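You operate a simulated robot arm through the tools that you are given. There is no shell and no other tool.

You are at the controls of a simulated two-armed robot. One attempt, no reset.

Task
Pick up the ice pack that says "4" from the top of the grey cart with one hand, pass it to the other hand and put it on the top of the side table.

The check looks at the end state, three seconds after you hand in, the way a careful person would. Anything else that was tipped, shoved, dropped, spilled or broken makes it a failure.

Robot
Two 7-joint arms with three-finger grippers on one trunk, on a base that moves. Base frame: it is fixed to the floor where the robot stands at the start and does not move with it; the origin is under the middle of the robot, x ahead of it, y to its left, z up. Units: m, degrees, N and s.
The left shoulder is at the start at [0.047, 0.154, 0.993], the right one opposite. With the tool pointing down near the work surface each hand reaches from about 0.1 to 0.62 m from the robot's upright axis, wherever it stands, measured 20 degrees to its own side. Places, roughly: ice pack [2, -1, 1]; top of the side table (69x20 cm) [4.34, 0.3, 0.78]. Payload 2.69 kg a hand.
The tool frame of a hand sits at the grasp point between the pads (the TCP): z along the fingers, y along the line on which they close. The tips reach 0.029 m beyond it. The gripper opens to 0.12 m; its body begins 0.078 m behind the TCP.
Orientation is that of the tool frame in the base frame, as a unit quaternion [x, y, z, w]. With the fingers straight down and closing along the base's y, the tool's x points along the base's -x, its y along +y and its z along -z.

Tools
- The arms move only by the tool drive_tool. It takes "left_commands", "right_commands" or both (then of equal length, played together; a hand with none holds still); each is a list of rows, each a list of 7 numbers: the turn, a rotation vector about the tool's x, y, z in units of 120 degrees (1.0 is 120 degrees), then the shift along the tool's x, y, z in units of 500 mm (1.0 is 500 mm), then the closure, from 0 (fully open) to 1 (shut). In form: [[rx, ry, rz, x, y, z, gripper], ...]. A call has 1 to 20 rows; each row is the pose to reach, as a shift and turn from the pose commanded when the call began, along the tool's axes at that moment. A call with a number of a shift or a turn outside -1 to 1 is refused whole. Each row takes 0.2 s and may step no farther than 0.05 m and 8.6 degrees from the row before; otherwise, or with a gripper value out of range, the whole call is refused. Where a pose cannot be reached the arm comes as near as it can. A force on the tool above 40 N (or 10 N above the force at the start of the call, whichever is more), or a blocked arm, ends the call early, and 0.2 s more pass. Each finger travels about 0.1362 m/s and halts on what it meets, pressing with about 35 N; the grip force reading is that of the motor and also rises with nothing between the fingers. The clock runs only during rows and for 0.2 s after the last one: add rows that repeat a pose to give the fingers time. It gives the time, the measured TCP pose, the force on the tool (base axes), the opening and the grip force at its end, in the units of the frame above (readings bear some noise), with the torque about the TCP (base axes, N m) and any sound that the robot's microphone picked up.
- Cameras (640 x 400 px; columns grow to the right, rows downward): "scene" is now at [0.1665, 0.0069, 1.1732]; the picture's right is [0.07, -1.00, 0.00], its down [-0.25, -0.02, -0.97] and it looks along [0.96, 0.07, -0.26] (base axes); focal length 214 px, centre (320, 200). "left" rides on the left gripper at [0.063, 0, -0.104] in its tool frame; the picture's right is [0.00, 1.00, 0.00], its down [-0.83, 0.00, -0.56] and it looks along [-0.56, 0.00, 0.83] (tool axes); focal length 275 px, centre (320, 200). "right" rides on the right gripper at [0.063, 0, -0.104] in its tool frame; the picture's right is [0.00, 1.00, 0.00], its down [-0.83, 0.00, -0.56] and it looks along [-0.56, 0.00, 0.83] (tool axes); focal length 275 px, centre (320, 200).
- capture(camera): a new picture of that camera. No time passes.
- move_column(by): moves the trunk up (or, below 0, down) by that many m; the arms and the scene camera ride with it, the base frame stays. It gives what a move gives, with no picture.
- drive_base(legs): drives the robot by 1 to 6 legs, each [ahead, left, turn to the left] in m, m and degrees, along the robot's own axes; the way and the turn of a leg run together, so that a leg with both is an arc; at most 1.5 m and 180 degrees a leg. The arms and the cameras ride along, it lands a little off, and it stops where it bumps. It gives what a move gives.
- turn_head(pan, tilt): turns the head with the scene camera to pan (to the left, within 80 degrees either way) and tilt (down, from -29 to 69), counted from straight ahead of the robot (the tilt from the chest, where the trunk bows). It gives what a move gives.
- locate(camera, pixels): for up to 12 pixels [column, row] of the newest picture of that camera ("zoom" is the newest enlarged one), the place [x, y, z] in the base frame of the surface seen there, good to about 0.002 m. No time passes.
- inspect(camera, box): a new picture of the part [left, top, right, bottom] of that camera's present view, enlarged. No time passes.
- finish_job(): hands the job in; it is judged then, once.

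Unless the task says otherwise, let go and move clear before handing in.

The tools are called after ">>>" by a JSON object that holds its "api" and its "payload". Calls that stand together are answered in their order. drive_tool: Moves the arms, as the interface text tells. Its arguments: {"type":"object","properties":{"left_commands":{"type":"array"},"right_commands":{"type":"array"}},"required":[]} The other tools are called the same way: move_column (by) moves the trunk up or down; drive_base (legs) drives the base; turn_head (pan, tilt) turns the head that bears the scene camera; capture (camera) takes a picture; locate (camera, pixels) gives the place of the surface under pixels of a picture; inspect (camera, box) takes an enlarged picture of a part of a camera's view; finish_job () hands the job in.

At the start:

```text
clock: 0.0
left_eef_pos: [0.3727, 0.1609, 1.1264]
left_ee_rot: [0.0, 1.0, 0.0, 0.002]
left_force: [-0.6, -0.3, 0.0]
left_ft_torque: [0.01, -0.03, 0.0]
left_width: 0.1199
left_finger_force: 0.2
right_eef_pos: [0.326, -0.1098, 1.1268]
right_ee_rot: [0.0, 1.0, 0.0, 0.001]
right_force: [0.0, 0.5, -0.2]
right_ft_torque: [0.01, 0.01, 0.01]
right_width: 0.1198
right_finger_force: 0.0
trunk travel left (down, up): [-0.363, 0.075]
robot x, y, heading: [-0.0024, -0.0015, -0.0]
head pan, tilt (commanded): [4.2, 14.8]
```

scene: 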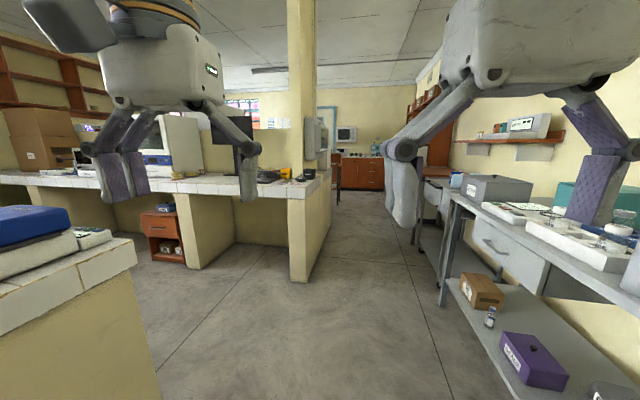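
right: 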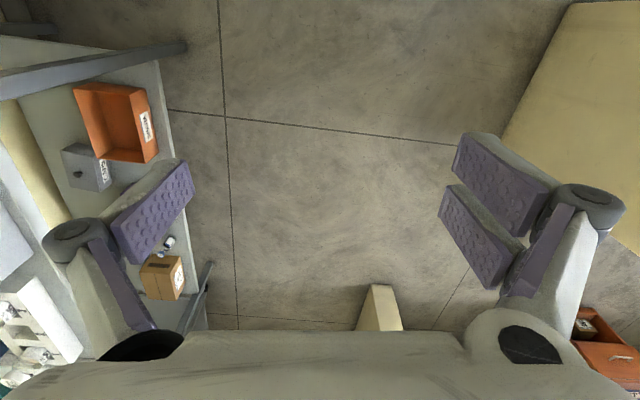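
left: 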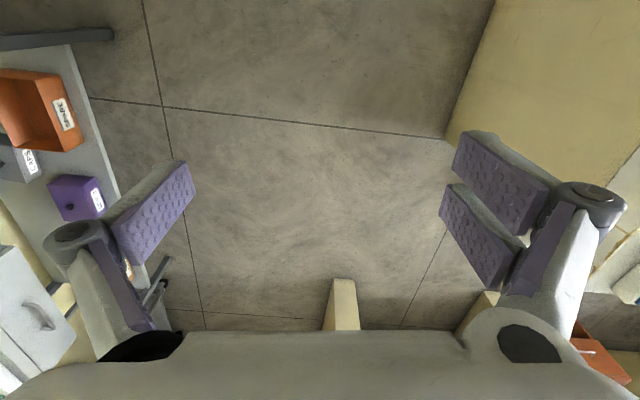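

The scene picture shows a lab with grey benches on the right (around pixel 440-640, 180-380) and a corridor ahead; the arms block part of the view. I'll enlarge the part around where the ice pack should be and check what's there.

>>> {"api": "inspect", "payload": {"camera": "scene", "box": [380, 130, 640, 290]}}

>>> {"api": "inspect", "payload": {"camera": "scene", "box": [260, 100, 460, 225]}}

```text
2.46 times, centred on (510, 210) of scene
```

zoom: 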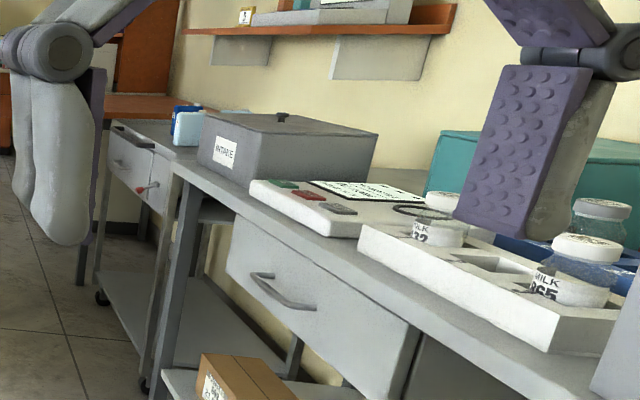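

```text
3.20 times, centred on (360, 162) of scene
```

zoom: 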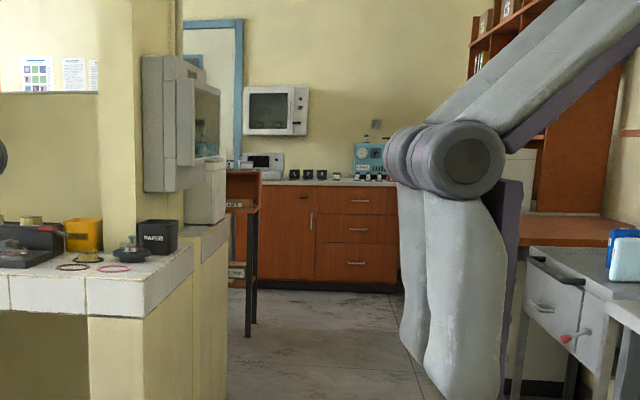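

The grey cart appears beyond the bench, with blue packs at about (455,180); the narrow orange side table looks to be at about (337,165). I'll get coordinates for those and the corridor boundaries.

>>> {"api": "locate", "payload": {"camera": "zoom", "pixels": [[625, 258], [628, 235], [560, 255], [240, 176], [240, 204], [250, 325], [225, 235], [160, 275], [130, 300], [300, 300], [350, 290], [525, 262]]}}

>>> {"api": "capture", "payload": {"camera": "scene"}}

>>> {"api": "locate", "payload": {"camera": "scene", "pixels": [[456, 180], [437, 190], [430, 250], [440, 300], [450, 200], [470, 200], [560, 250], [325, 180], [310, 185], [295, 270], [420, 300], [135, 245]]}}

```text
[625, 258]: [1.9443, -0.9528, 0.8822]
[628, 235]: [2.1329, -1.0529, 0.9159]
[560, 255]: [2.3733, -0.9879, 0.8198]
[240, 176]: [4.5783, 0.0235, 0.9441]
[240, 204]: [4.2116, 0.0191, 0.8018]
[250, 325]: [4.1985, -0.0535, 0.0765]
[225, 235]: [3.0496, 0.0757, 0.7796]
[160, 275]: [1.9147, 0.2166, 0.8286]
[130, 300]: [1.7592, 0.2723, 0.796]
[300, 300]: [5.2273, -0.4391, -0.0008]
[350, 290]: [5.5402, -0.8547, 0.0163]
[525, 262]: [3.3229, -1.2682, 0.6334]
```

```text
taken
```

scene: 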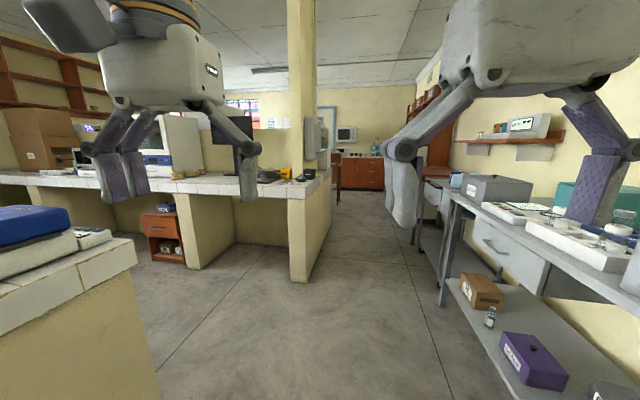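

```text
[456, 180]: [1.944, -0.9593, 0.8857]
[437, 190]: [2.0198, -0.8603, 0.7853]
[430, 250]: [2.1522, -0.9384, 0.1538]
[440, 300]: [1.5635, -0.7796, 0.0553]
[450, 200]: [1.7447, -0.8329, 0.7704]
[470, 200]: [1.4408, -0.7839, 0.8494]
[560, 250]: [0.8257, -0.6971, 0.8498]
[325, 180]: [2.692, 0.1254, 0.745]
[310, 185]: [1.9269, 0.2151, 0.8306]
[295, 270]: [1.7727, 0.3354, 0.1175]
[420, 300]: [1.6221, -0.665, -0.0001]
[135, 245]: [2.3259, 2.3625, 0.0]
```

The pack is at about [1.94, -0.96, 0.88] and the corridor runs between the left wall (y≈0.1–0.2) and the benches (y≈-0.7 to -0.86). Before driving I'll look to both sides to see how much clearance the arms and base have.

>>> {"api": "turn_head", "payload": {"pan": -60, "tilt": 35}}

>>> {"api": "capture", "payload": {"camera": "scene"}}

>>> {"api": "turn_head", "payload": {"pan": 60, "tilt": 35}}

>>> {"api": "capture", "payload": {"camera": "scene"}}

>>> {"api": "turn_head", "payload": {"pan": 0, "tilt": 60}}

>>> {"api": "capture", "payload": {"camera": "scene"}}

```text
clock: 1.4
left_eef_pos: [0.373, 0.1612, 1.1263]
left_ee_rot: [0.0, 1.0, 0.0, 0.001]
left_force: [0.1, 0.2, -0.1]
left_ft_torque: [-0.01, -0.03, 0.03]
left_width: 0.1201
left_finger_force: 0.1
right_eef_pos: [0.3261, -0.1092, 1.1277]
right_ee_rot: [0.0, 1.0, 0.0, 0.0]
right_force: [0.5, 1.0, 0.1]
right_ft_torque: [0.0, 0.02, 0.02]
right_width: 0.1199
right_finger_force: 0.1
trunk travel left (down, up): [-0.363, 0.075]
robot x, y, heading: [0.0011, 0.0001, -0.1]
head pan, tilt (commanded): [-60.0, 35.0]
```

```text
taken
```

scene: 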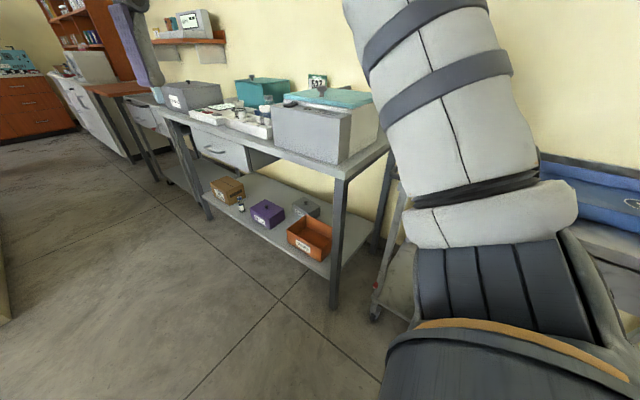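

```text
clock: 3.4
left_eef_pos: [0.3732, 0.1617, 1.1264]
left_ee_rot: [0.0, 1.0, 0.0, 0.001]
left_force: [-0.1, 0.4, -0.5]
left_ft_torque: [0.0, 0.01, -0.02]
left_width: 0.1198
left_finger_force: 0.0
right_eef_pos: [0.3261, -0.1092, 1.1273]
right_ee_rot: [0.001, 1.0, 0.0, 0.0]
right_force: [0.0, -0.9, -0.4]
right_ft_torque: [0.0, -0.03, 0.0]
right_width: 0.12
right_finger_force: 0.0
trunk travel left (down, up): [-0.363, 0.075]
robot x, y, heading: [-0.0016, -0.0018, -0.0]
head pan, tilt (commanded): [60.0, 35.0]
```

```text
taken
```

scene: 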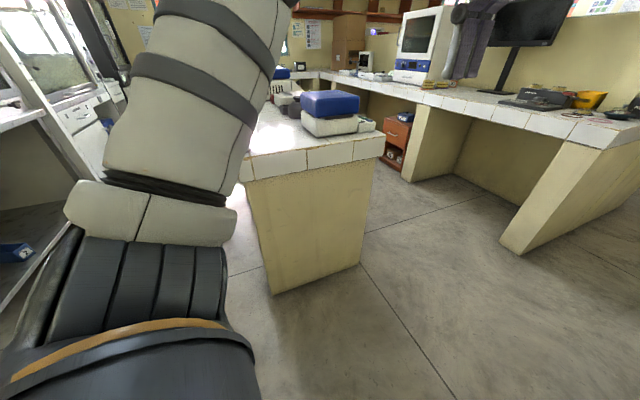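

```text
clock: 4.7
left_eef_pos: [0.3723, 0.1608, 1.1259]
left_ee_rot: [0.0, 1.0, -0.001, 0.001]
left_force: [-0.2, -0.4, -1.0]
left_ft_torque: [-0.01, 0.03, 0.0]
left_width: 0.1199
left_finger_force: 0.0
right_eef_pos: [0.3253, -0.1094, 1.1266]
right_ee_rot: [0.0, 1.0, 0.0, 0.0]
right_force: [0.3, 0.3, 0.1]
right_ft_torque: [0.01, 0.0, -0.04]
right_width: 0.12
right_finger_force: 0.1
trunk travel left (down, up): [-0.363, 0.075]
robot x, y, heading: [0.0028, 0.0002, -0.2]
head pan, tilt (commanded): [0.0, 60.0]
```

```text
taken
```

scene: 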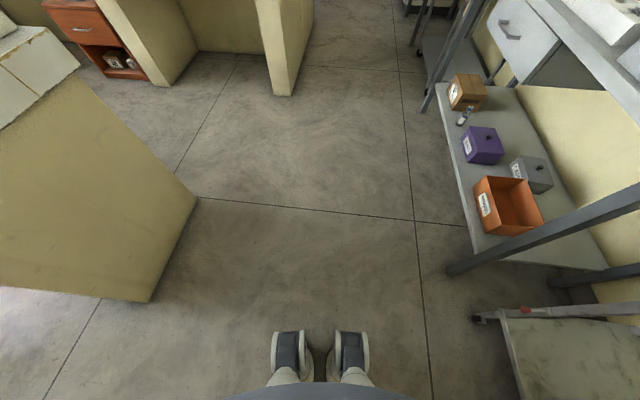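

The base is narrow (feet at (290,355) and (350,355)) and the corridor is clear on the floor. I'll check how far the elbows stick out sideways before driving.

>>> {"api": "turn_head", "payload": {"pan": -60, "tilt": 0}}

>>> {"api": "capture", "payload": {"camera": "scene"}}

>>> {"api": "locate", "payload": {"camera": "scene", "pixels": [[420, 50], [420, 150], [450, 250], [500, 300], [520, 150], [500, 80], [440, 20], [350, 100], [560, 350], [480, 380]]}}

```text
clock: 6.0
left_eef_pos: [0.3739, 0.1615, 1.1264]
left_ee_rot: [0.0, 1.0, -0.001, 0.002]
left_force: [0.0, -0.1, 0.9]
left_ft_torque: [0.0, 0.01, 0.01]
left_width: 0.1201
left_finger_force: 0.0
right_eef_pos: [0.3254, -0.1094, 1.1269]
right_ee_rot: [-0.001, 1.0, 0.0, 0.0]
right_force: [-0.2, -0.5, 0.8]
right_ft_torque: [0.01, 0.0, -0.02]
right_width: 0.12
right_finger_force: 0.1
trunk travel left (down, up): [-0.363, 0.075]
robot x, y, heading: [-0.0012, 0.002, -0.0]
head pan, tilt (commanded): [-60.0, 0.0]
```

```text
taken
```

scene: 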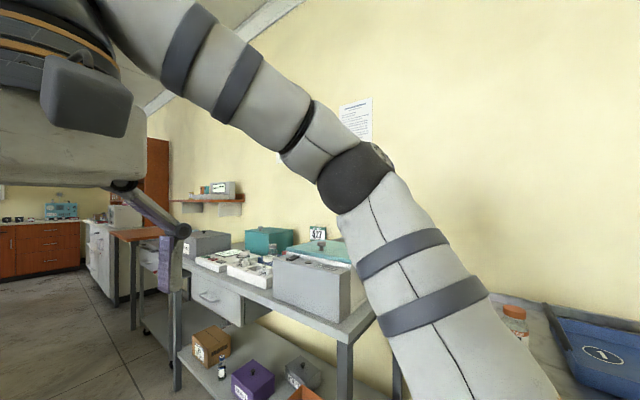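

```text
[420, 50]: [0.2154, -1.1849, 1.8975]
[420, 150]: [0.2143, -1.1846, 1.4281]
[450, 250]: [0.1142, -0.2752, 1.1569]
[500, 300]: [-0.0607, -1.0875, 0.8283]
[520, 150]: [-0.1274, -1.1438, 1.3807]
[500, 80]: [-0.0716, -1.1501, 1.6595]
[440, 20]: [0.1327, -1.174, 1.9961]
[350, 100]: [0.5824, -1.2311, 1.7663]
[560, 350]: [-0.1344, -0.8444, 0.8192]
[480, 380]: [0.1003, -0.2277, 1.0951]
```

The elbow is at about (355,180). I'll locate it plus the cart nearby for lateral extents.

>>> {"api": "locate", "payload": {"camera": "scene", "pixels": [[355, 180], [385, 155], [320, 130], [400, 220], [430, 300], [250, 80], [170, 30], [600, 355], [515, 315], [160, 275], [205, 240]]}}

>>> {"api": "inspect", "payload": {"camera": "scene", "box": [100, 200, 260, 300]}}

```text
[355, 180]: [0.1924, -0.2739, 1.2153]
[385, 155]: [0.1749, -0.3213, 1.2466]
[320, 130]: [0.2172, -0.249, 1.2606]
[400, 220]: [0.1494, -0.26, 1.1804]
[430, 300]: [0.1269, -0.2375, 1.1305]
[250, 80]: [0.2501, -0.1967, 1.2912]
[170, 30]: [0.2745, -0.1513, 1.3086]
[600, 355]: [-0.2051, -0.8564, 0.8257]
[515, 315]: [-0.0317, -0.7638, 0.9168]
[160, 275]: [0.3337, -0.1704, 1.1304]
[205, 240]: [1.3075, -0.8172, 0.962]
```

```text
4.00 times, centred on (180, 250) of scene
```

zoom: 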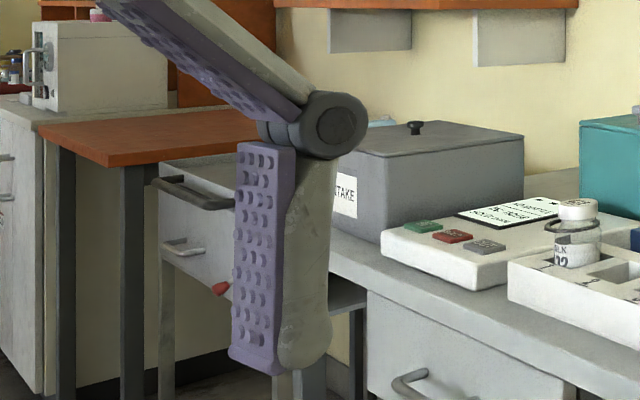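

Elbow reaches y≈-0.32 at z≈1.22, above the bench tops. I'll drive forward and a bit right along the corridor centre, then look again toward the cart.

>>> {"api": "drive_base", "payload": {"legs": [[0.6, -0.15, 0], [0.5, -0.15, 0]]}}

>>> {"api": "turn_head", "payload": {"pan": -35, "tilt": 20}}

>>> {"api": "capture", "payload": {"camera": "scene"}}

```text
clock: 12.1
left_eef_pos: [1.4792, -0.134, 1.1262]
left_ee_rot: [-0.003, 1.0, -0.001, 0.001]
left_force: [0.8, 0.4, -0.4]
left_ft_torque: [0.04, 0.01, 0.02]
left_width: 0.1202
left_finger_force: 0.0
right_eef_pos: [1.4356, -0.4045, 1.1262]
right_ee_rot: [-0.003, 1.0, 0.0, 0.0]
right_force: [-0.1, 0.8, 0.6]
right_ft_torque: [0.0, -0.01, 0.04]
right_width: 0.1199
right_finger_force: 0.0
trunk travel left (down, up): [-0.363, 0.075]
robot x, y, heading: [1.1076, -0.2972, 0.4]
head pan, tilt (commanded): [-60.0, 0.0]
```

```text
clock: 13.0
left_eef_pos: [1.4794, -0.1333, 1.1261]
left_ee_rot: [-0.003, 1.0, -0.001, 0.001]
left_force: [-0.6, 0.3, -0.3]
left_ft_torque: [-0.02, -0.01, -0.01]
left_width: 0.1199
left_finger_force: 0.2
right_eef_pos: [1.434, -0.4056, 1.1269]
right_ee_rot: [-0.003, 1.0, -0.001, 0.0]
right_force: [-1.1, -0.2, -0.9]
right_ft_torque: [0.02, 0.01, -0.01]
right_width: 0.1199
right_finger_force: 0.1
trunk travel left (down, up): [-0.363, 0.075]
robot x, y, heading: [1.1087, -0.297, 0.1]
head pan, tilt (commanded): [-35.0, 20.0]
```

```text
taken
```

scene: 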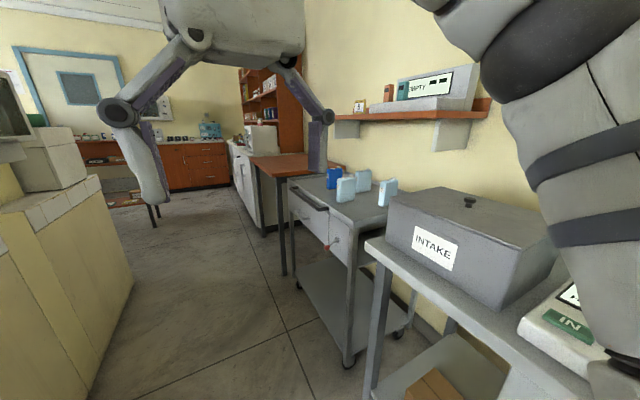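

The cart top now shows four packs standing: blue at (334,178), light blue at (345,190), (362,180) and (387,192). I'll zoom in to read them and locate them.

>>> {"api": "inspect", "payload": {"camera": "scene", "box": [280, 140, 440, 240]}}

>>> {"api": "locate", "payload": {"camera": "zoom", "pixels": [[215, 150], [262, 190], [262, 240], [240, 240], [330, 165], [425, 200], [395, 260], [130, 225], [270, 350], [360, 260], [470, 160], [180, 160]]}}

```text
4.00 times, centred on (360, 190) of scene
```

zoom: 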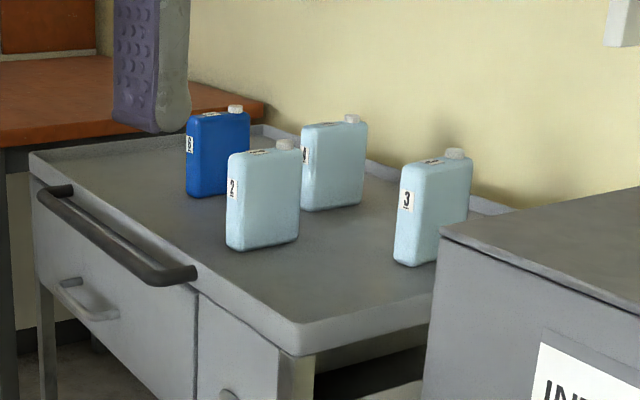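

```text
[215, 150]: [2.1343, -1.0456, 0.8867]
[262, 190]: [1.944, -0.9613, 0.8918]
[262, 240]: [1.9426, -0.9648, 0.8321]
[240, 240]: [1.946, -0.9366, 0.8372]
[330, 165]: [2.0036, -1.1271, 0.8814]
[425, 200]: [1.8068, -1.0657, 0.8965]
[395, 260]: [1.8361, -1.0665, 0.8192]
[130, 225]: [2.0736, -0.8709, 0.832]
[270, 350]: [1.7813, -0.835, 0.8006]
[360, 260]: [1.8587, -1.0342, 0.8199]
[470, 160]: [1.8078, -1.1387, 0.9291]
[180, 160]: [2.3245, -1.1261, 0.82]
```

Labels read 2 and 3 on two light-blue packs; the third light-blue and the blue one need a closer read. I'll zoom more on those.

>>> {"api": "inspect", "payload": {"camera": "scene", "box": [320, 162, 376, 197]}}

>>> {"api": "inspect", "payload": {"camera": "scene", "box": [350, 164, 366, 188]}}

```text
11.43 times, centred on (348, 180) of scene
```

zoom: 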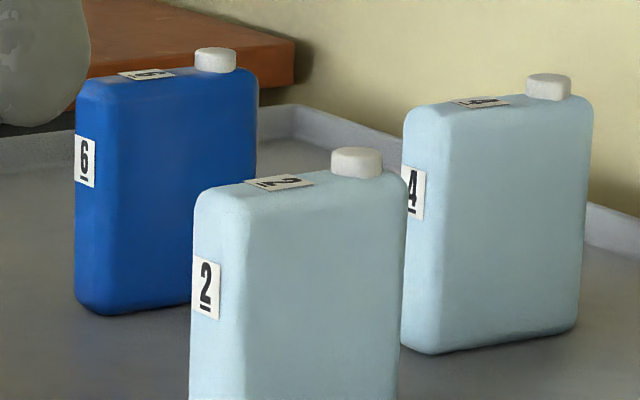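

```text
16.00 times, centred on (358, 176) of scene
```

zoom: 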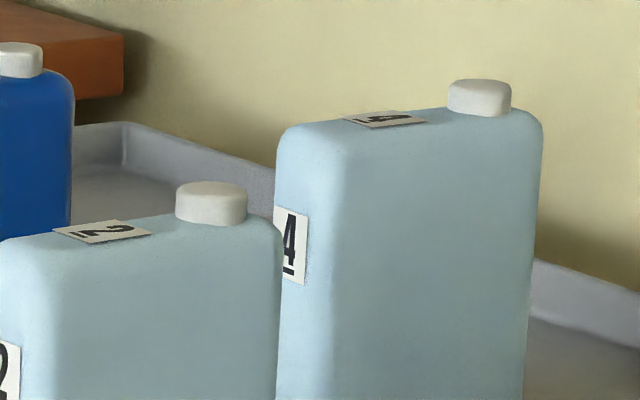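

Pack 4 is the light-blue one at the back, at about [2.0, -1.13]. I'll measure the packs, the cart edges and the wall shelf above it before positioning.

>>> {"api": "inspect", "payload": {"camera": "scene", "box": [320, 160, 416, 220]}}

>>> {"api": "locate", "payload": {"camera": "zoom", "pixels": [[215, 63], [295, 65], [240, 75], [270, 135], [270, 55], [50, 65], [90, 60], [140, 115], [180, 105], [440, 125], [490, 115], [235, 155]]}}

>>> {"api": "locate", "payload": {"camera": "scene", "pixels": [[345, 115], [430, 118], [490, 105], [430, 75], [360, 105], [300, 205], [345, 245], [320, 175], [360, 235], [400, 210], [265, 160], [345, 350]]}}

```text
6.67 times, centred on (368, 190) of scene
```

zoom: 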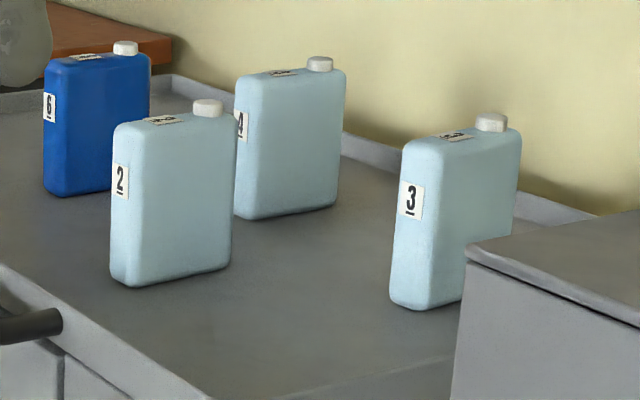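

```text
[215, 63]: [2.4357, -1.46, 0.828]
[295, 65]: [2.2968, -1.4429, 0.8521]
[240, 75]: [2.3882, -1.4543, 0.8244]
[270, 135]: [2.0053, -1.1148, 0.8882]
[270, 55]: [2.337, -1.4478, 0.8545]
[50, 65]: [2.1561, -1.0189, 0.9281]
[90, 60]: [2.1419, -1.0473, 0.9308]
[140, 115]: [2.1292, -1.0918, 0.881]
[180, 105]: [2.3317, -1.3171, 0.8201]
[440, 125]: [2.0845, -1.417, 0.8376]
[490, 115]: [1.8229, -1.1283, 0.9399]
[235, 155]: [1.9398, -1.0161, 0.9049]
```

```text
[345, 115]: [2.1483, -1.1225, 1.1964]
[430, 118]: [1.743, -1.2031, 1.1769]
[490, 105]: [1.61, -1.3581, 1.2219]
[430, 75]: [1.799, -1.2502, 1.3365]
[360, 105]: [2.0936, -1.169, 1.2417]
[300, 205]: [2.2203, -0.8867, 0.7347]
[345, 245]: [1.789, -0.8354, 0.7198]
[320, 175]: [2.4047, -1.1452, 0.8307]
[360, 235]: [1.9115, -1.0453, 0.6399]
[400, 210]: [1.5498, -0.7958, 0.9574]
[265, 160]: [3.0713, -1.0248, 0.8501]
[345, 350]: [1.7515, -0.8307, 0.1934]
```

The wall shelf (around (345,115)–(490,105)) at z≈1.2 hangs close above pack 4, so I need its exact front edge and underside.

>>> {"api": "inspect", "payload": {"camera": "scene", "box": [325, 60, 501, 170]}}

>>> {"api": "locate", "payload": {"camera": "zoom", "pixels": [[20, 205], [40, 215], [55, 195], [100, 195], [200, 195], [300, 205], [420, 205], [560, 185], [600, 160], [90, 240], [440, 250], [130, 165]]}}

```text
3.64 times, centred on (413, 115) of scene
```

zoom: 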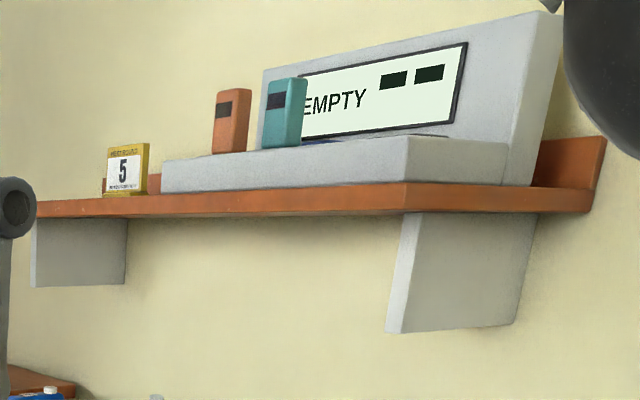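

```text
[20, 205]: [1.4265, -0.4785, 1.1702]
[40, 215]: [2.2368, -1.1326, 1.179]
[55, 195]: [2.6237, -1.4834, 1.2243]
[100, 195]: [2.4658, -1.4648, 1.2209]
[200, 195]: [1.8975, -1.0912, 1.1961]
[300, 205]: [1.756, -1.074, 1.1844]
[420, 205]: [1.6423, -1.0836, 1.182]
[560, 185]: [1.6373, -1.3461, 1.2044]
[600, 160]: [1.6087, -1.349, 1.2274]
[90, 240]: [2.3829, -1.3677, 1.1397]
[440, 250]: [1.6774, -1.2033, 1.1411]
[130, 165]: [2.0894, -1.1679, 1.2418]
```

The shelf's front edge runs from about [1.65,-1.06] to [2.24,-1.13] with its underside at z≈1.175, partly above pack 4, so the grasp will need a tilted hand. I'll check the left-side obstacles before driving level with the cart.

>>> {"api": "locate", "payload": {"camera": "scene", "pixels": [[25, 110], [75, 160], [95, 185], [130, 260], [75, 185], [265, 250], [225, 150]]}}

>>> {"api": "turn_head", "payload": {"pan": 15, "tilt": 10}}

>>> {"api": "capture", "payload": {"camera": "scene"}}

```text
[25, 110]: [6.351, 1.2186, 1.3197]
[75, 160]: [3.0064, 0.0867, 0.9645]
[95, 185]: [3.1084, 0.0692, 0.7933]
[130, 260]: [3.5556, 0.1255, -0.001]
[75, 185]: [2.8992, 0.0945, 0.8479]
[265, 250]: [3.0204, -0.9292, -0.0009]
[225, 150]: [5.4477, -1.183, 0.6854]
```

```text
clock: 14.2
left_eef_pos: [1.4792, -0.1334, 1.1259]
left_ee_rot: [-0.004, 1.0, -0.001, 0.001]
left_force: [0.0, -0.5, -0.8]
left_ft_torque: [0.01, 0.0, -0.02]
left_width: 0.1201
left_finger_force: 0.0
right_eef_pos: [1.4339, -0.4047, 1.1275]
right_ee_rot: [-0.004, 1.0, 0.0, 0.0]
right_force: [0.8, -1.2, -0.3]
right_ft_torque: [0.0, -0.01, 0.0]
right_width: 0.1198
right_finger_force: 0.0
trunk travel left (down, up): [-0.363, 0.075]
robot x, y, heading: [1.1115, -0.2984, 0.6]
head pan, tilt (commanded): [15.0, 10.0]
```

```text
taken
```

scene: 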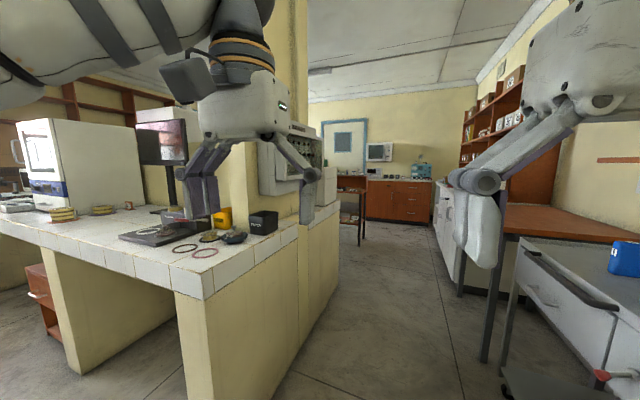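

The left wall with a wall-mounted device near (285,165) borders the corridor. I'll locate that device's protrusion, then drive level with the cart keeping to y≈-0.42.

>>> {"api": "locate", "payload": {"camera": "scene", "pixels": [[262, 170], [280, 180], [308, 135], [325, 190], [300, 205], [355, 190], [362, 215], [345, 180], [262, 220], [200, 290], [480, 340], [620, 262]]}}

>>> {"api": "inspect", "payload": {"camera": "scene", "box": [250, 100, 410, 200]}}

```text
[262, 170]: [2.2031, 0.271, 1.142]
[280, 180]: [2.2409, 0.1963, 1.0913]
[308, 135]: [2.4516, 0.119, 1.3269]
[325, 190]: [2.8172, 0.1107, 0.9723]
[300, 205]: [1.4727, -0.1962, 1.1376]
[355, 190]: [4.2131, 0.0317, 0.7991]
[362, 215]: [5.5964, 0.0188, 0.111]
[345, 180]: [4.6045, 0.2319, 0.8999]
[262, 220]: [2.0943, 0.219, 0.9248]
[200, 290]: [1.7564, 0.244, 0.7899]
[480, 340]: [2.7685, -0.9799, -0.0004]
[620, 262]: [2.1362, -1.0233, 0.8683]
```

```text
4.00 times, centred on (330, 150) of scene
```

zoom: 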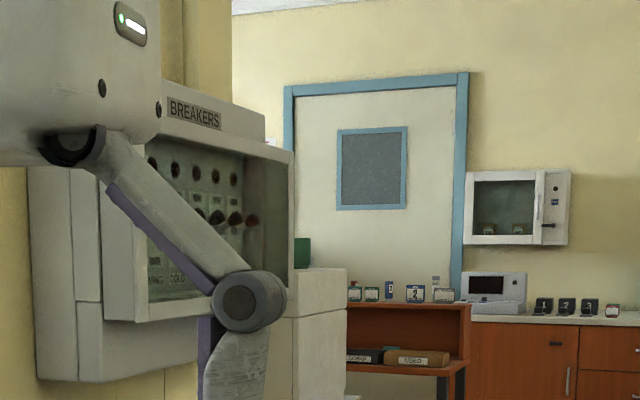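

The breakers panel protrudes to about y≈0.12–0.2, so y≈-0.42 is safe for the left elbow. I'll drive to about [2.17, -0.42].

>>> {"api": "drive_base", "payload": {"legs": [[0.55, -0.07, 0], [0.51, -0.06, 0]]}}

>>> {"api": "turn_head", "payload": {"pan": -70, "tilt": 30}}

>>> {"api": "capture", "payload": {"camera": "scene"}}

```text
clock: 19.9
left_eef_pos: [2.5369, -0.2587, 1.1275]
left_ee_rot: [-0.005, 1.0, -0.001, 0.001]
left_force: [-0.2, 0.4, -0.1]
left_ft_torque: [0.02, 0.0, 0.05]
left_width: 0.1197
left_finger_force: 0.0
right_eef_pos: [2.4928, -0.531, 1.1269]
right_ee_rot: [-0.005, 1.0, 0.0, -0.001]
right_force: [0.0, -0.6, -0.6]
right_ft_torque: [0.01, -0.01, 0.01]
right_width: 0.1199
right_finger_force: 0.1
trunk travel left (down, up): [-0.363, 0.075]
robot x, y, heading: [2.1629, -0.4245, 0.8]
head pan, tilt (commanded): [15.0, 10.0]
```

```text
clock: 21.5
left_eef_pos: [2.5364, -0.2607, 1.1258]
left_ee_rot: [-0.005, 1.0, -0.001, 0.0]
left_force: [0.0, -0.5, 0.1]
left_ft_torque: [0.01, 0.0, 0.0]
left_width: 0.1201
left_finger_force: 0.0
right_eef_pos: [2.492, -0.5305, 1.1277]
right_ee_rot: [-0.006, 1.0, 0.0, 0.0]
right_force: [0.5, -0.1, 0.3]
right_ft_torque: [0.03, 0.01, 0.0]
right_width: 0.1199
right_finger_force: 0.0
trunk travel left (down, up): [-0.363, 0.075]
robot x, y, heading: [2.1702, -0.4251, 0.7]
head pan, tilt (commanded): [-70.0, 30.0]
```

```text
taken
```

scene: 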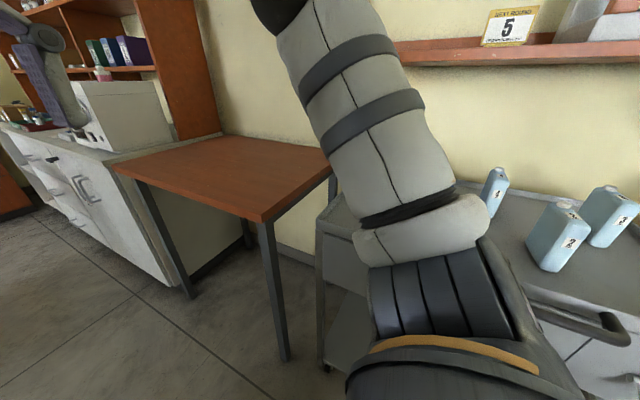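

The area in front and over the empty brown table (around (230,170)) is clear for the sweep. I'll turn right 90° to face the cart and look.

>>> {"api": "drive_base", "payload": {"legs": [[0, 0, -45], [0, 0, -45]]}}

>>> {"api": "turn_head", "payload": {"pan": 0, "tilt": 30}}

>>> {"api": "capture", "payload": {"camera": "scene"}}

>>> {"api": "capture", "payload": {"camera": "right"}}

```text
clock: 26.1
left_eef_pos: [2.3307, -0.7968, 1.1261]
left_ee_rot: [0.704, 0.71, -0.001, 0.0]
left_force: [0.3, 0.0, 1.2]
left_ft_torque: [-0.02, -0.02, 0.0]
left_width: 0.12
left_finger_force: 0.0
right_eef_pos: [2.059, -0.7512, 1.1274]
right_ee_rot: [0.704, 0.71, 0.0, -0.001]
right_force: [0.0, -0.1, 0.0]
right_ft_torque: [-0.02, -0.02, 0.01]
right_width: 0.1197
right_finger_force: 0.1
trunk travel left (down, up): [-0.363, 0.075]
robot x, y, heading: [2.1651, -0.4252, -89.6]
head pan, tilt (commanded): [-70.0, 30.0]
```

```text
clock: 27.5
left_eef_pos: [2.3303, -0.7953, 1.1267]
left_ee_rot: [0.704, 0.71, -0.001, 0.0]
left_force: [0.4, 0.1, 0.1]
left_ft_torque: [-0.03, -0.01, -0.02]
left_width: 0.12
left_finger_force: 0.0
right_eef_pos: [2.0599, -0.7518, 1.1271]
right_ee_rot: [0.704, 0.71, -0.001, 0.0]
right_force: [0.4, -0.3, 0.0]
right_ft_torque: [0.0, -0.02, 0.02]
right_width: 0.12
right_finger_force: 0.1
trunk travel left (down, up): [-0.363, 0.075]
robot x, y, heading: [2.1634, -0.4227, -89.6]
head pan, tilt (commanded): [0.0, 30.0]
```

```text
taken
```

scene: 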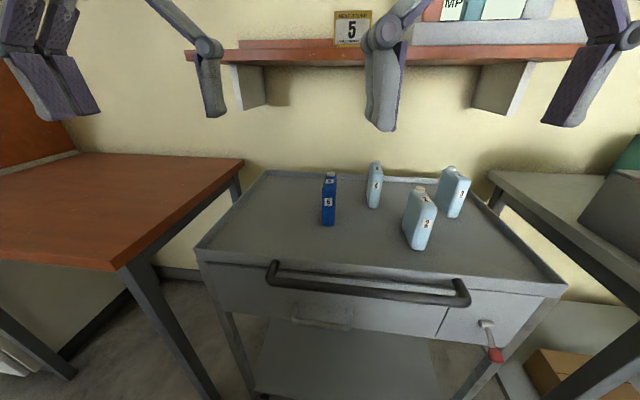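

```text
taken
```

right: 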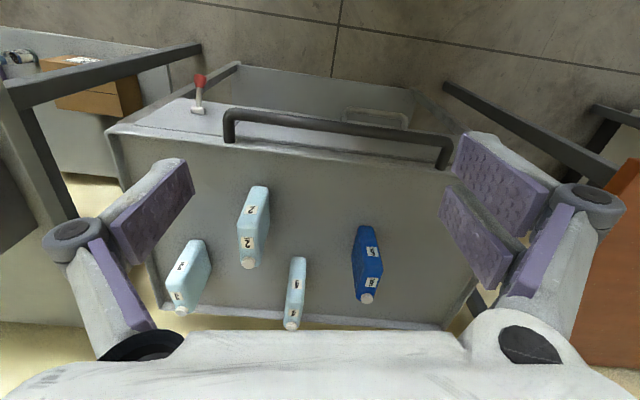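

Now facing the cart: pack 4 is at (375,185) in the scene view and at (295,295) in the right-hand view, with 2, 3 and 6 around it. I'll zoom and measure pack 4 and its neighbours precisely.

>>> {"api": "inspect", "payload": {"camera": "scene", "box": [310, 140, 486, 250]}}

>>> {"api": "locate", "payload": {"camera": "zoom", "pixels": [[215, 95], [257, 95], [235, 95], [215, 235], [245, 240], [237, 150], [240, 82], [60, 140], [60, 300], [345, 250], [400, 215], [450, 205]]}}

>>> {"api": "inspect", "payload": {"camera": "right", "box": [150, 170, 406, 330]}}

>>> {"api": "locate", "payload": {"camera": "zoom", "pixels": [[355, 390], [355, 350], [370, 225], [385, 235], [375, 290], [340, 360], [250, 230], [265, 60], [215, 190], [540, 320], [535, 150], [80, 340]]}}

```text
3.64 times, centred on (398, 195) of scene
```

zoom: 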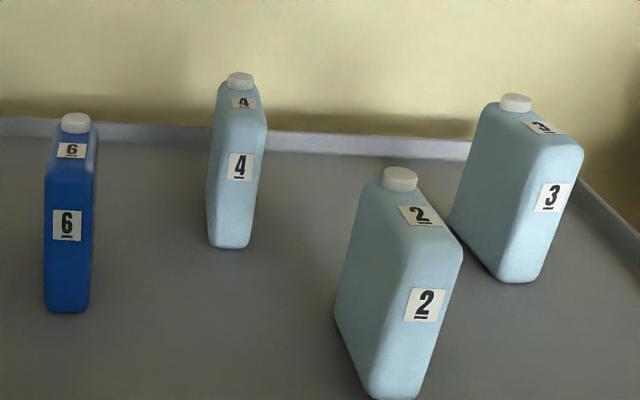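

```text
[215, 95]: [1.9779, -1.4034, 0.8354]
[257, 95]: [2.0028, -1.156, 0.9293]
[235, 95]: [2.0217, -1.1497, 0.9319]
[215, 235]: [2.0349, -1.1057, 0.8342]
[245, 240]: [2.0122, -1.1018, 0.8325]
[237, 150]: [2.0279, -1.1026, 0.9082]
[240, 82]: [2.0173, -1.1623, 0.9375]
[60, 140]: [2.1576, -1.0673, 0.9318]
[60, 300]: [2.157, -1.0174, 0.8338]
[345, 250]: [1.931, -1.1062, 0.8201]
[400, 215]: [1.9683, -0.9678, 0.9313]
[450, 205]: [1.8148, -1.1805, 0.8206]
```

```text
2.50 times, centred on (278, 250) of right
```

zoom: 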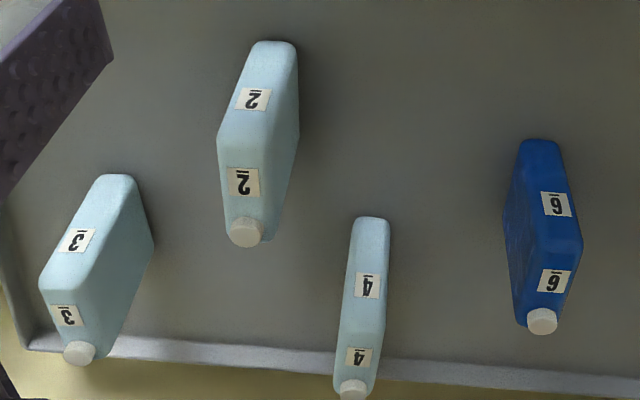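

```text
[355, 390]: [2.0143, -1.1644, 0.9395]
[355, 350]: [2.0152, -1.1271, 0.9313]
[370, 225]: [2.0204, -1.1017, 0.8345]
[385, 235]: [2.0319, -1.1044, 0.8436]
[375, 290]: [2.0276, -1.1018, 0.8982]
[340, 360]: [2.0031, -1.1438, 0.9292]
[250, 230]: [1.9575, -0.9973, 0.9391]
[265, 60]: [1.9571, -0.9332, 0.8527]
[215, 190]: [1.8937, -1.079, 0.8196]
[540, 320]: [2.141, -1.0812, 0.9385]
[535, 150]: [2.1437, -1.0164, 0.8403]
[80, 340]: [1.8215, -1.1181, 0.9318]
```

Pack 4's near end is at y≈-1.10, top z≈0.932, centred at x≈2.02, with a small yaw like the cart's. I'll first tilt the right hand 30° (fingers forward-down) so the wrist stays clear of the shelf, then look again.

>>> {"api": "drive_tool", "payload": {"right_commands": [[0, -0.065, 0, 0, 0, 0, 0], [0, -0.13, 0, 0, 0, 0, 0], [0, -0.19, 0, 0, 0, 0, 0], [0, -0.25, 0, 0, 0, 0, 0], [0, -0.25, 0, 0, 0, 0, 0]]}}

>>> {"api": "capture", "payload": {"camera": "right"}}

>>> {"api": "capture", "payload": {"camera": "scene"}}

>>> {"api": "locate", "payload": {"camera": "scene", "pixels": [[270, 275], [365, 305], [460, 295], [250, 265], [380, 300], [240, 170], [430, 62], [230, 60], [300, 60]]}}

```text
clock: 28.7
left_eef_pos: [2.3301, -0.7967, 1.1255]
left_ee_rot: [0.704, 0.71, -0.001, 0.0]
left_force: [-0.3, 0.6, -0.8]
left_ft_torque: [0.01, 0.01, -0.02]
left_width: 0.1198
left_finger_force: 0.1
right_eef_pos: [2.0597, -0.7512, 1.1273]
right_ee_rot: [0.68, 0.686, -0.182, 0.184]
right_force: [0.6, -0.6, -0.1]
right_ft_torque: [0.01, 0.0, -0.02]
right_width: 0.12
right_finger_force: 0.0
trunk travel left (down, up): [-0.363, 0.075]
robot x, y, heading: [2.1671, -0.4213, -89.5]
head pan, tilt (commanded): [0.0, 30.0]
```

```text
taken
```

right: 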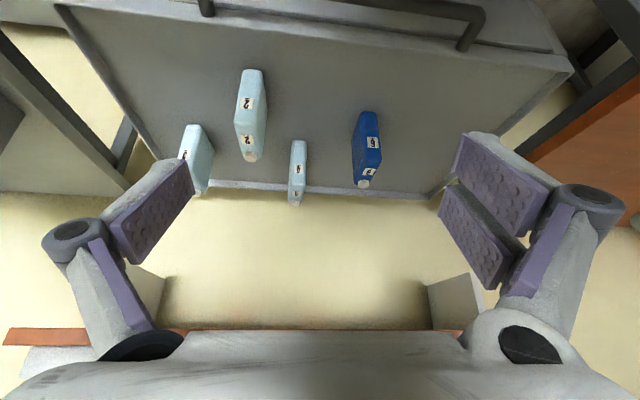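

```text
taken
```

scene: 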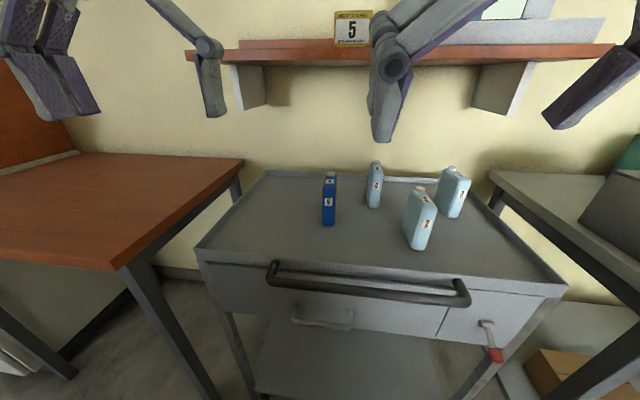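

```text
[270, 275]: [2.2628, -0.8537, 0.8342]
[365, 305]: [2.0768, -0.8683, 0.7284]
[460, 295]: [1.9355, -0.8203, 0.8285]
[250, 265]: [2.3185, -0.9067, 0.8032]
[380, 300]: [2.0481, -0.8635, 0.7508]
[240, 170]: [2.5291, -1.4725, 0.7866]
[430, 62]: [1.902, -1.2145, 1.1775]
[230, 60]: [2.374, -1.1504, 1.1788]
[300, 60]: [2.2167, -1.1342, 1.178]
```

The shelf underside is z≈1.178 with its front edge at y≈-1.114 above pack 4, and the cart handle is at y≈-0.82. I'll drive forward 0.12 m, keeping the body clear of the handle.

>>> {"api": "drive_base", "payload": {"legs": [[0.12, 0, 0]]}}

>>> {"api": "capture", "payload": {"camera": "right"}}

>>> {"api": "inspect", "payload": {"camera": "right", "box": [200, 20, 424, 160]}}

```text
clock: 29.9
left_eef_pos: [2.331, -0.9171, 1.1261]
left_ee_rot: [0.704, 0.71, -0.001, -0.001]
left_force: [-0.3, 0.2, -0.5]
left_ft_torque: [0.03, -0.03, -0.01]
left_width: 0.1201
left_finger_force: 0.0
right_eef_pos: [2.0602, -0.8728, 1.1264]
right_ee_rot: [0.68, 0.686, -0.182, 0.184]
right_force: [0.0, -0.3, -0.4]
right_ft_torque: [0.05, 0.02, 0.0]
right_width: 0.1199
right_finger_force: 0.1
trunk travel left (down, up): [-0.363, 0.075]
robot x, y, heading: [2.1667, -0.5475, -89.5]
head pan, tilt (commanded): [0.0, 30.0]
```

```text
taken
```

right: 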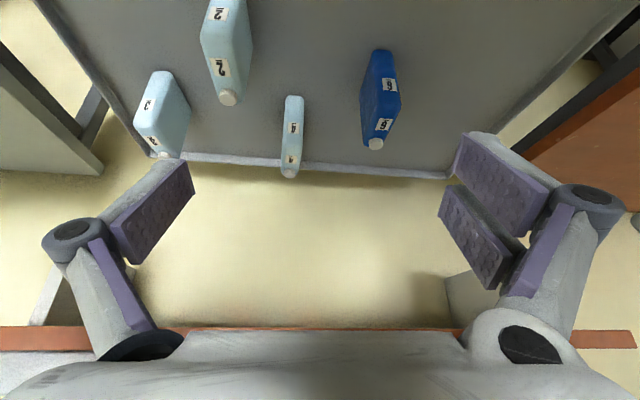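

```text
2.86 times, centred on (312, 90) of right
```

zoom: 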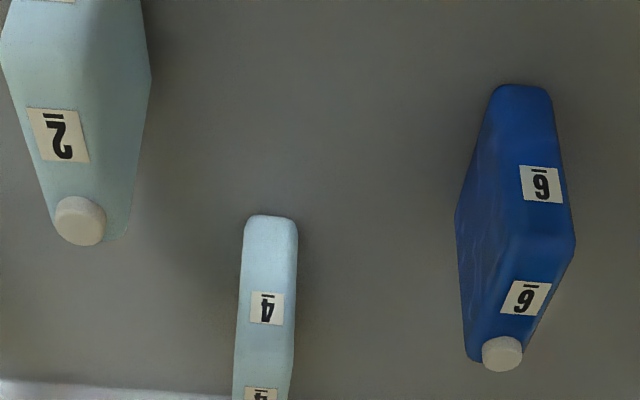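

Pack 4 is centred near column 292 in the right-hand view. I'll zoom tightly to measure its top edges and yaw.

>>> {"api": "inspect", "payload": {"camera": "right", "box": [252, 85, 332, 185]}}

>>> {"api": "locate", "payload": {"camera": "zoom", "pixels": [[210, 80], [245, 80], [225, 200], [240, 280], [210, 280], [260, 280], [225, 340], [200, 330], [245, 330], [225, 60], [205, 250], [262, 250]]}}

```text
4.00 times, centred on (292, 135) of right
```

zoom: 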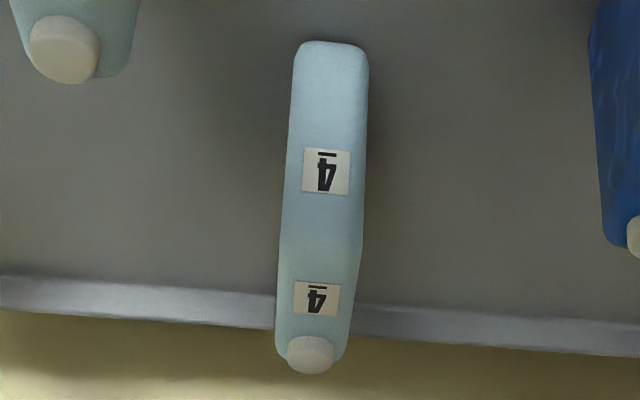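

```text
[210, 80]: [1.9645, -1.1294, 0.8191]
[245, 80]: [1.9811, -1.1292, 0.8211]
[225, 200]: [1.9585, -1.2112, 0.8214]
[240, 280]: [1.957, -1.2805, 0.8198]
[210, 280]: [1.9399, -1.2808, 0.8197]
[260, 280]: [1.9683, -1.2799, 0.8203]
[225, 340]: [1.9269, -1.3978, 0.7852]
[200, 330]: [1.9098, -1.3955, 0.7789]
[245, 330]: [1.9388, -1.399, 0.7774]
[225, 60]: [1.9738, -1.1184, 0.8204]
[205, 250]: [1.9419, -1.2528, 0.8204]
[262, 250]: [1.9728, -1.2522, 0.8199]
```

>>> {"api": "locate", "payload": {"camera": "zoom", "pixels": [[300, 60], [362, 60], [330, 60], [326, 172], [325, 225], [318, 297], [285, 240], [357, 240], [310, 355], [282, 320], [348, 320], [318, 260]]}}

```text
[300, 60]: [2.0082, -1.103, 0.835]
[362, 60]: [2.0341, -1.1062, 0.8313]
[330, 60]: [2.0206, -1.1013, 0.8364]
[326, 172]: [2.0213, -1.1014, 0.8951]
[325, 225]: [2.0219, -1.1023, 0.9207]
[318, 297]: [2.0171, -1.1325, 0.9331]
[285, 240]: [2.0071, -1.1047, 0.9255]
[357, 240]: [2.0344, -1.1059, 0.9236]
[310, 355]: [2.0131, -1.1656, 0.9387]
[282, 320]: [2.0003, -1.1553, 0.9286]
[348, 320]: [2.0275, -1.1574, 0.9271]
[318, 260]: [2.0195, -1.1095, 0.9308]
```

Pack 4: centre x≈2.0207 at y=-1.105 and 2.0145 at y=-1.156, so yaw ≈6.7° and thickness ≈0.033. I'll yaw the right hand to match, narrow it to ~0.09 and descend to z≈1.01 in front of the pack.

>>> {"api": "drive_tool", "payload": {"right_commands": [[0.0075, 0, 0.013, -0.002, -0.015, 0.07, 0.1], [0.015, 0, 0.026, -0.003, -0.031, 0.14, 0.2], [0.0225, 0, 0.039, -0.005, -0.046, 0.21, 0.25], [0.03, 0, 0.052, -0.007, -0.062, 0.276, 0.25], [0.03, 0, 0.052, -0.007, -0.062, 0.276, 0.25]]}}

>>> {"api": "capture", "payload": {"camera": "right"}}

>>> {"api": "capture", "payload": {"camera": "scene"}}

```text
clock: 31.1
left_eef_pos: [2.3321, -0.915, 1.1258]
left_ee_rot: [0.704, 0.71, -0.001, 0.0]
left_force: [0.3, -0.5, -1.0]
left_ft_torque: [0.0, 0.02, -0.03]
left_width: 0.12
left_finger_force: 0.0
right_eef_pos: [2.0316, -0.9439, 1.0098]
right_ee_rot: [0.722, 0.642, -0.194, 0.172]
right_force: [-0.5, -0.4, -0.1]
right_ft_torque: [-0.01, -0.02, -0.01]
right_width: 0.0899
right_finger_force: 0.1
trunk travel left (down, up): [-0.363, 0.075]
robot x, y, heading: [2.1643, -0.5452, -89.7]
head pan, tilt (commanded): [0.0, 30.0]
```

```text
taken
```

right: 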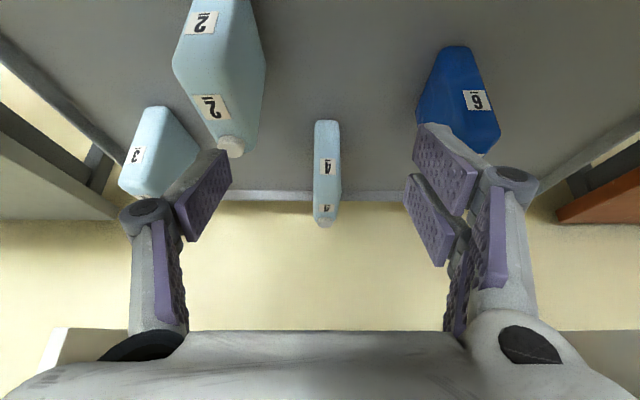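

```text
taken
```

scene: 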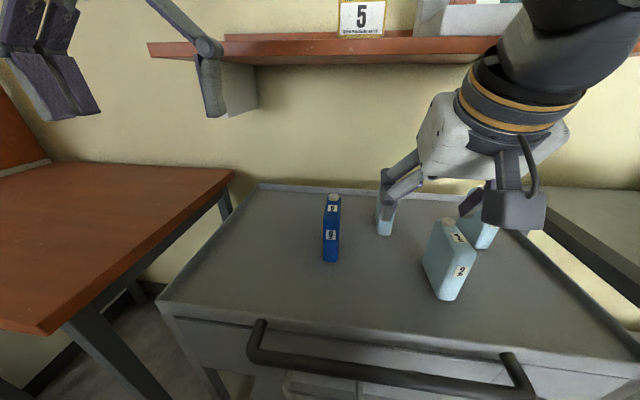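

The hand is aligned: pack 4 at (327,170) sits between the fingers. I'll check the gripper camera box (515,210 in the scene) for clearance above pack 2 before going forward.

>>> {"api": "locate", "payload": {"camera": "scene", "pixels": [[487, 222], [515, 232], [542, 225], [515, 205], [487, 195], [545, 195], [450, 160], [425, 150], [560, 130], [385, 205], [400, 185], [385, 165]]}}

>>> {"api": "inspect", "payload": {"camera": "scene", "box": [350, 60, 590, 310]}}

```text
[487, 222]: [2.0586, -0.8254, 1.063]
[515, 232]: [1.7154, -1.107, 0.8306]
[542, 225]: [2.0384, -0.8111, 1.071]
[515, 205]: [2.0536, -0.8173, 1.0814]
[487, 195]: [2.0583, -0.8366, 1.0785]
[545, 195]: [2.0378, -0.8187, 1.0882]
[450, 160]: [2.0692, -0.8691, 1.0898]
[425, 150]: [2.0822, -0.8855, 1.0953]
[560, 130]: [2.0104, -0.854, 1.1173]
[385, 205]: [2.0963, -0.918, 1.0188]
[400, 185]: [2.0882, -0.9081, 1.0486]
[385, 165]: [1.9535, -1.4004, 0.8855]
```

```text
1.60 times, centred on (470, 185) of scene
```

zoom: 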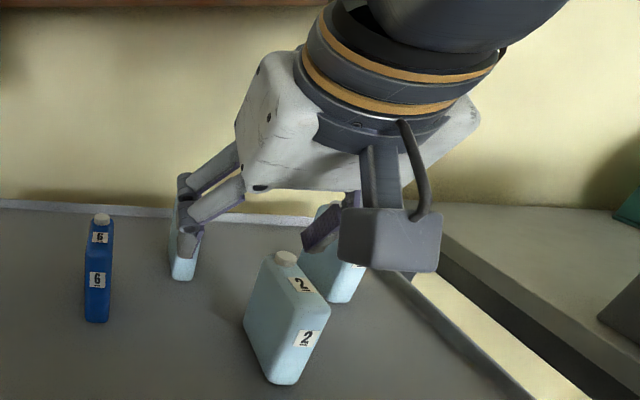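

The camera box bottom (z≈1.058 now) will sit about 0.048 above the TCP, clear of pack 2. I'll advance to a pre-grasp point about 0.105 m back along the tool axis from the grasp point.

>>> {"api": "drive_tool", "payload": {"right_commands": [[0, 0, 0, -0.0732, 0.005, 0.0493, 0.25], [0, 0, 0, -0.1464, 0.01, 0.0985, 0.25], [0, 0, 0, -0.2196, 0.0148, 0.1478, 0.25], [0, 0, 0, -0.2196, 0.0148, 0.1478, 0.25]]}}

>>> {"api": "capture", "payload": {"camera": "right"}}

>>> {"api": "capture", "payload": {"camera": "scene"}}

```text
clock: 32.1
left_eef_pos: [2.332, -0.9159, 1.1256]
left_ee_rot: [0.704, 0.71, -0.001, 0.0]
left_force: [0.6, -0.2, 0.1]
left_ft_torque: [-0.05, -0.02, -0.01]
left_width: 0.1201
left_finger_force: 0.0
right_eef_pos: [2.0237, -1.0768, 1.0007]
right_ee_rot: [0.721, 0.642, -0.194, 0.172]
right_force: [0.0, 1.0, 0.7]
right_ft_torque: [-0.04, 0.02, 0.02]
right_width: 0.09
right_finger_force: 0.0
trunk travel left (down, up): [-0.363, 0.075]
robot x, y, heading: [2.165, -0.5452, -89.6]
head pan, tilt (commanded): [0.0, 30.0]
```

```text
taken
```

right: 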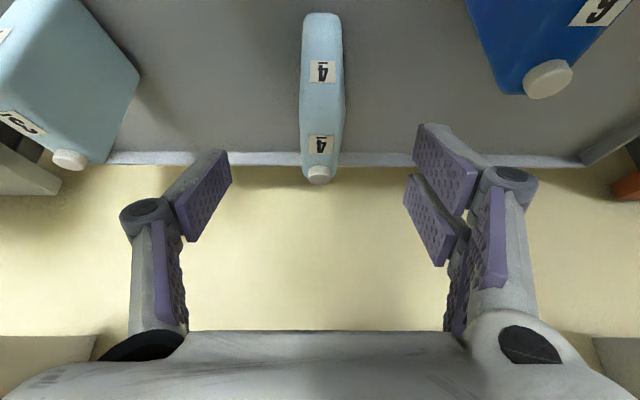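

```text
taken
```

scene: 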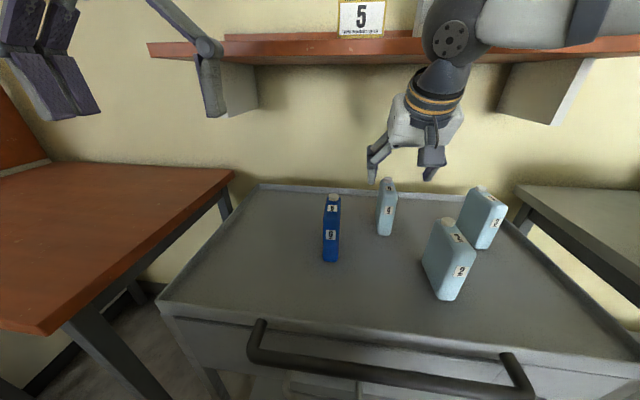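

Pack 4 is centred between the fingers (column ≈320) at the pre-grasp pose. I'll advance 0.105 m along the tool axis with the gripper still open.

>>> {"api": "drive_tool", "payload": {"right_commands": [[0, 0, 0, 0, 0, 0.06, 0.25], [0, 0, 0, 0, 0, 0.12, 0.25], [0, 0, 0, 0, 0, 0.17, 0.25], [0, 0, 0, 0, 0, 0.21, 0.25], [0, 0, 0, 0, 0, 0.21, 0.25]]}}

>>> {"api": "capture", "payload": {"camera": "right"}}

>>> {"api": "capture", "payload": {"camera": "scene"}}

```text
clock: 33.3
left_eef_pos: [2.3308, -0.916, 1.1261]
left_ee_rot: [0.704, 0.71, -0.001, 0.0]
left_force: [-0.3, 0.5, -0.2]
left_ft_torque: [-0.02, 0.02, 0.02]
left_width: 0.1202
left_finger_force: 0.1
right_eef_pos: [2.0147, -1.1283, 0.9086]
right_ee_rot: [0.721, 0.642, -0.195, 0.173]
right_force: [1.0, 0.1, 0.4]
right_ft_torque: [-0.02, -0.02, -0.02]
right_width: 0.0897
right_finger_force: 0.1
trunk travel left (down, up): [-0.363, 0.075]
robot x, y, heading: [2.1652, -0.5403, -89.4]
head pan, tilt (commanded): [0.0, 30.0]
```

```text
taken
```

right: 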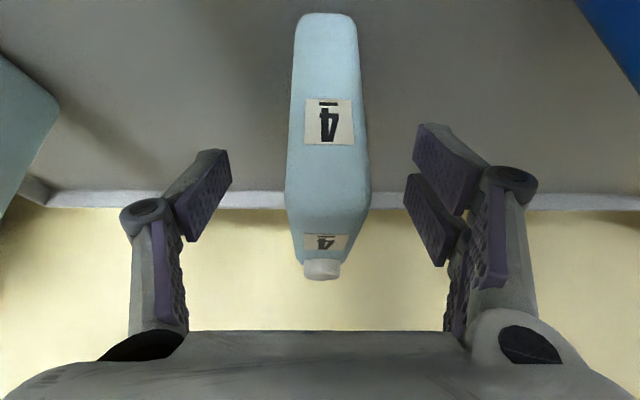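

```text
taken
```

scene: 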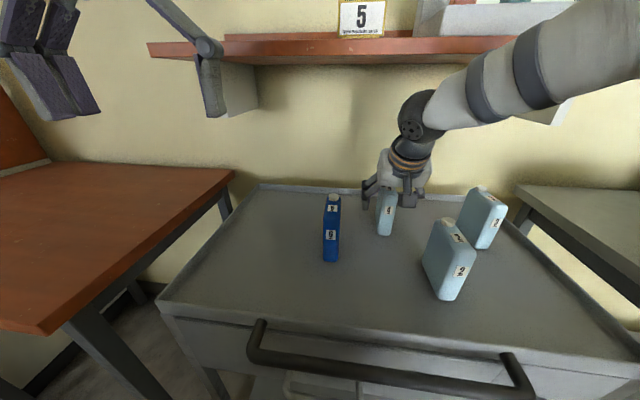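

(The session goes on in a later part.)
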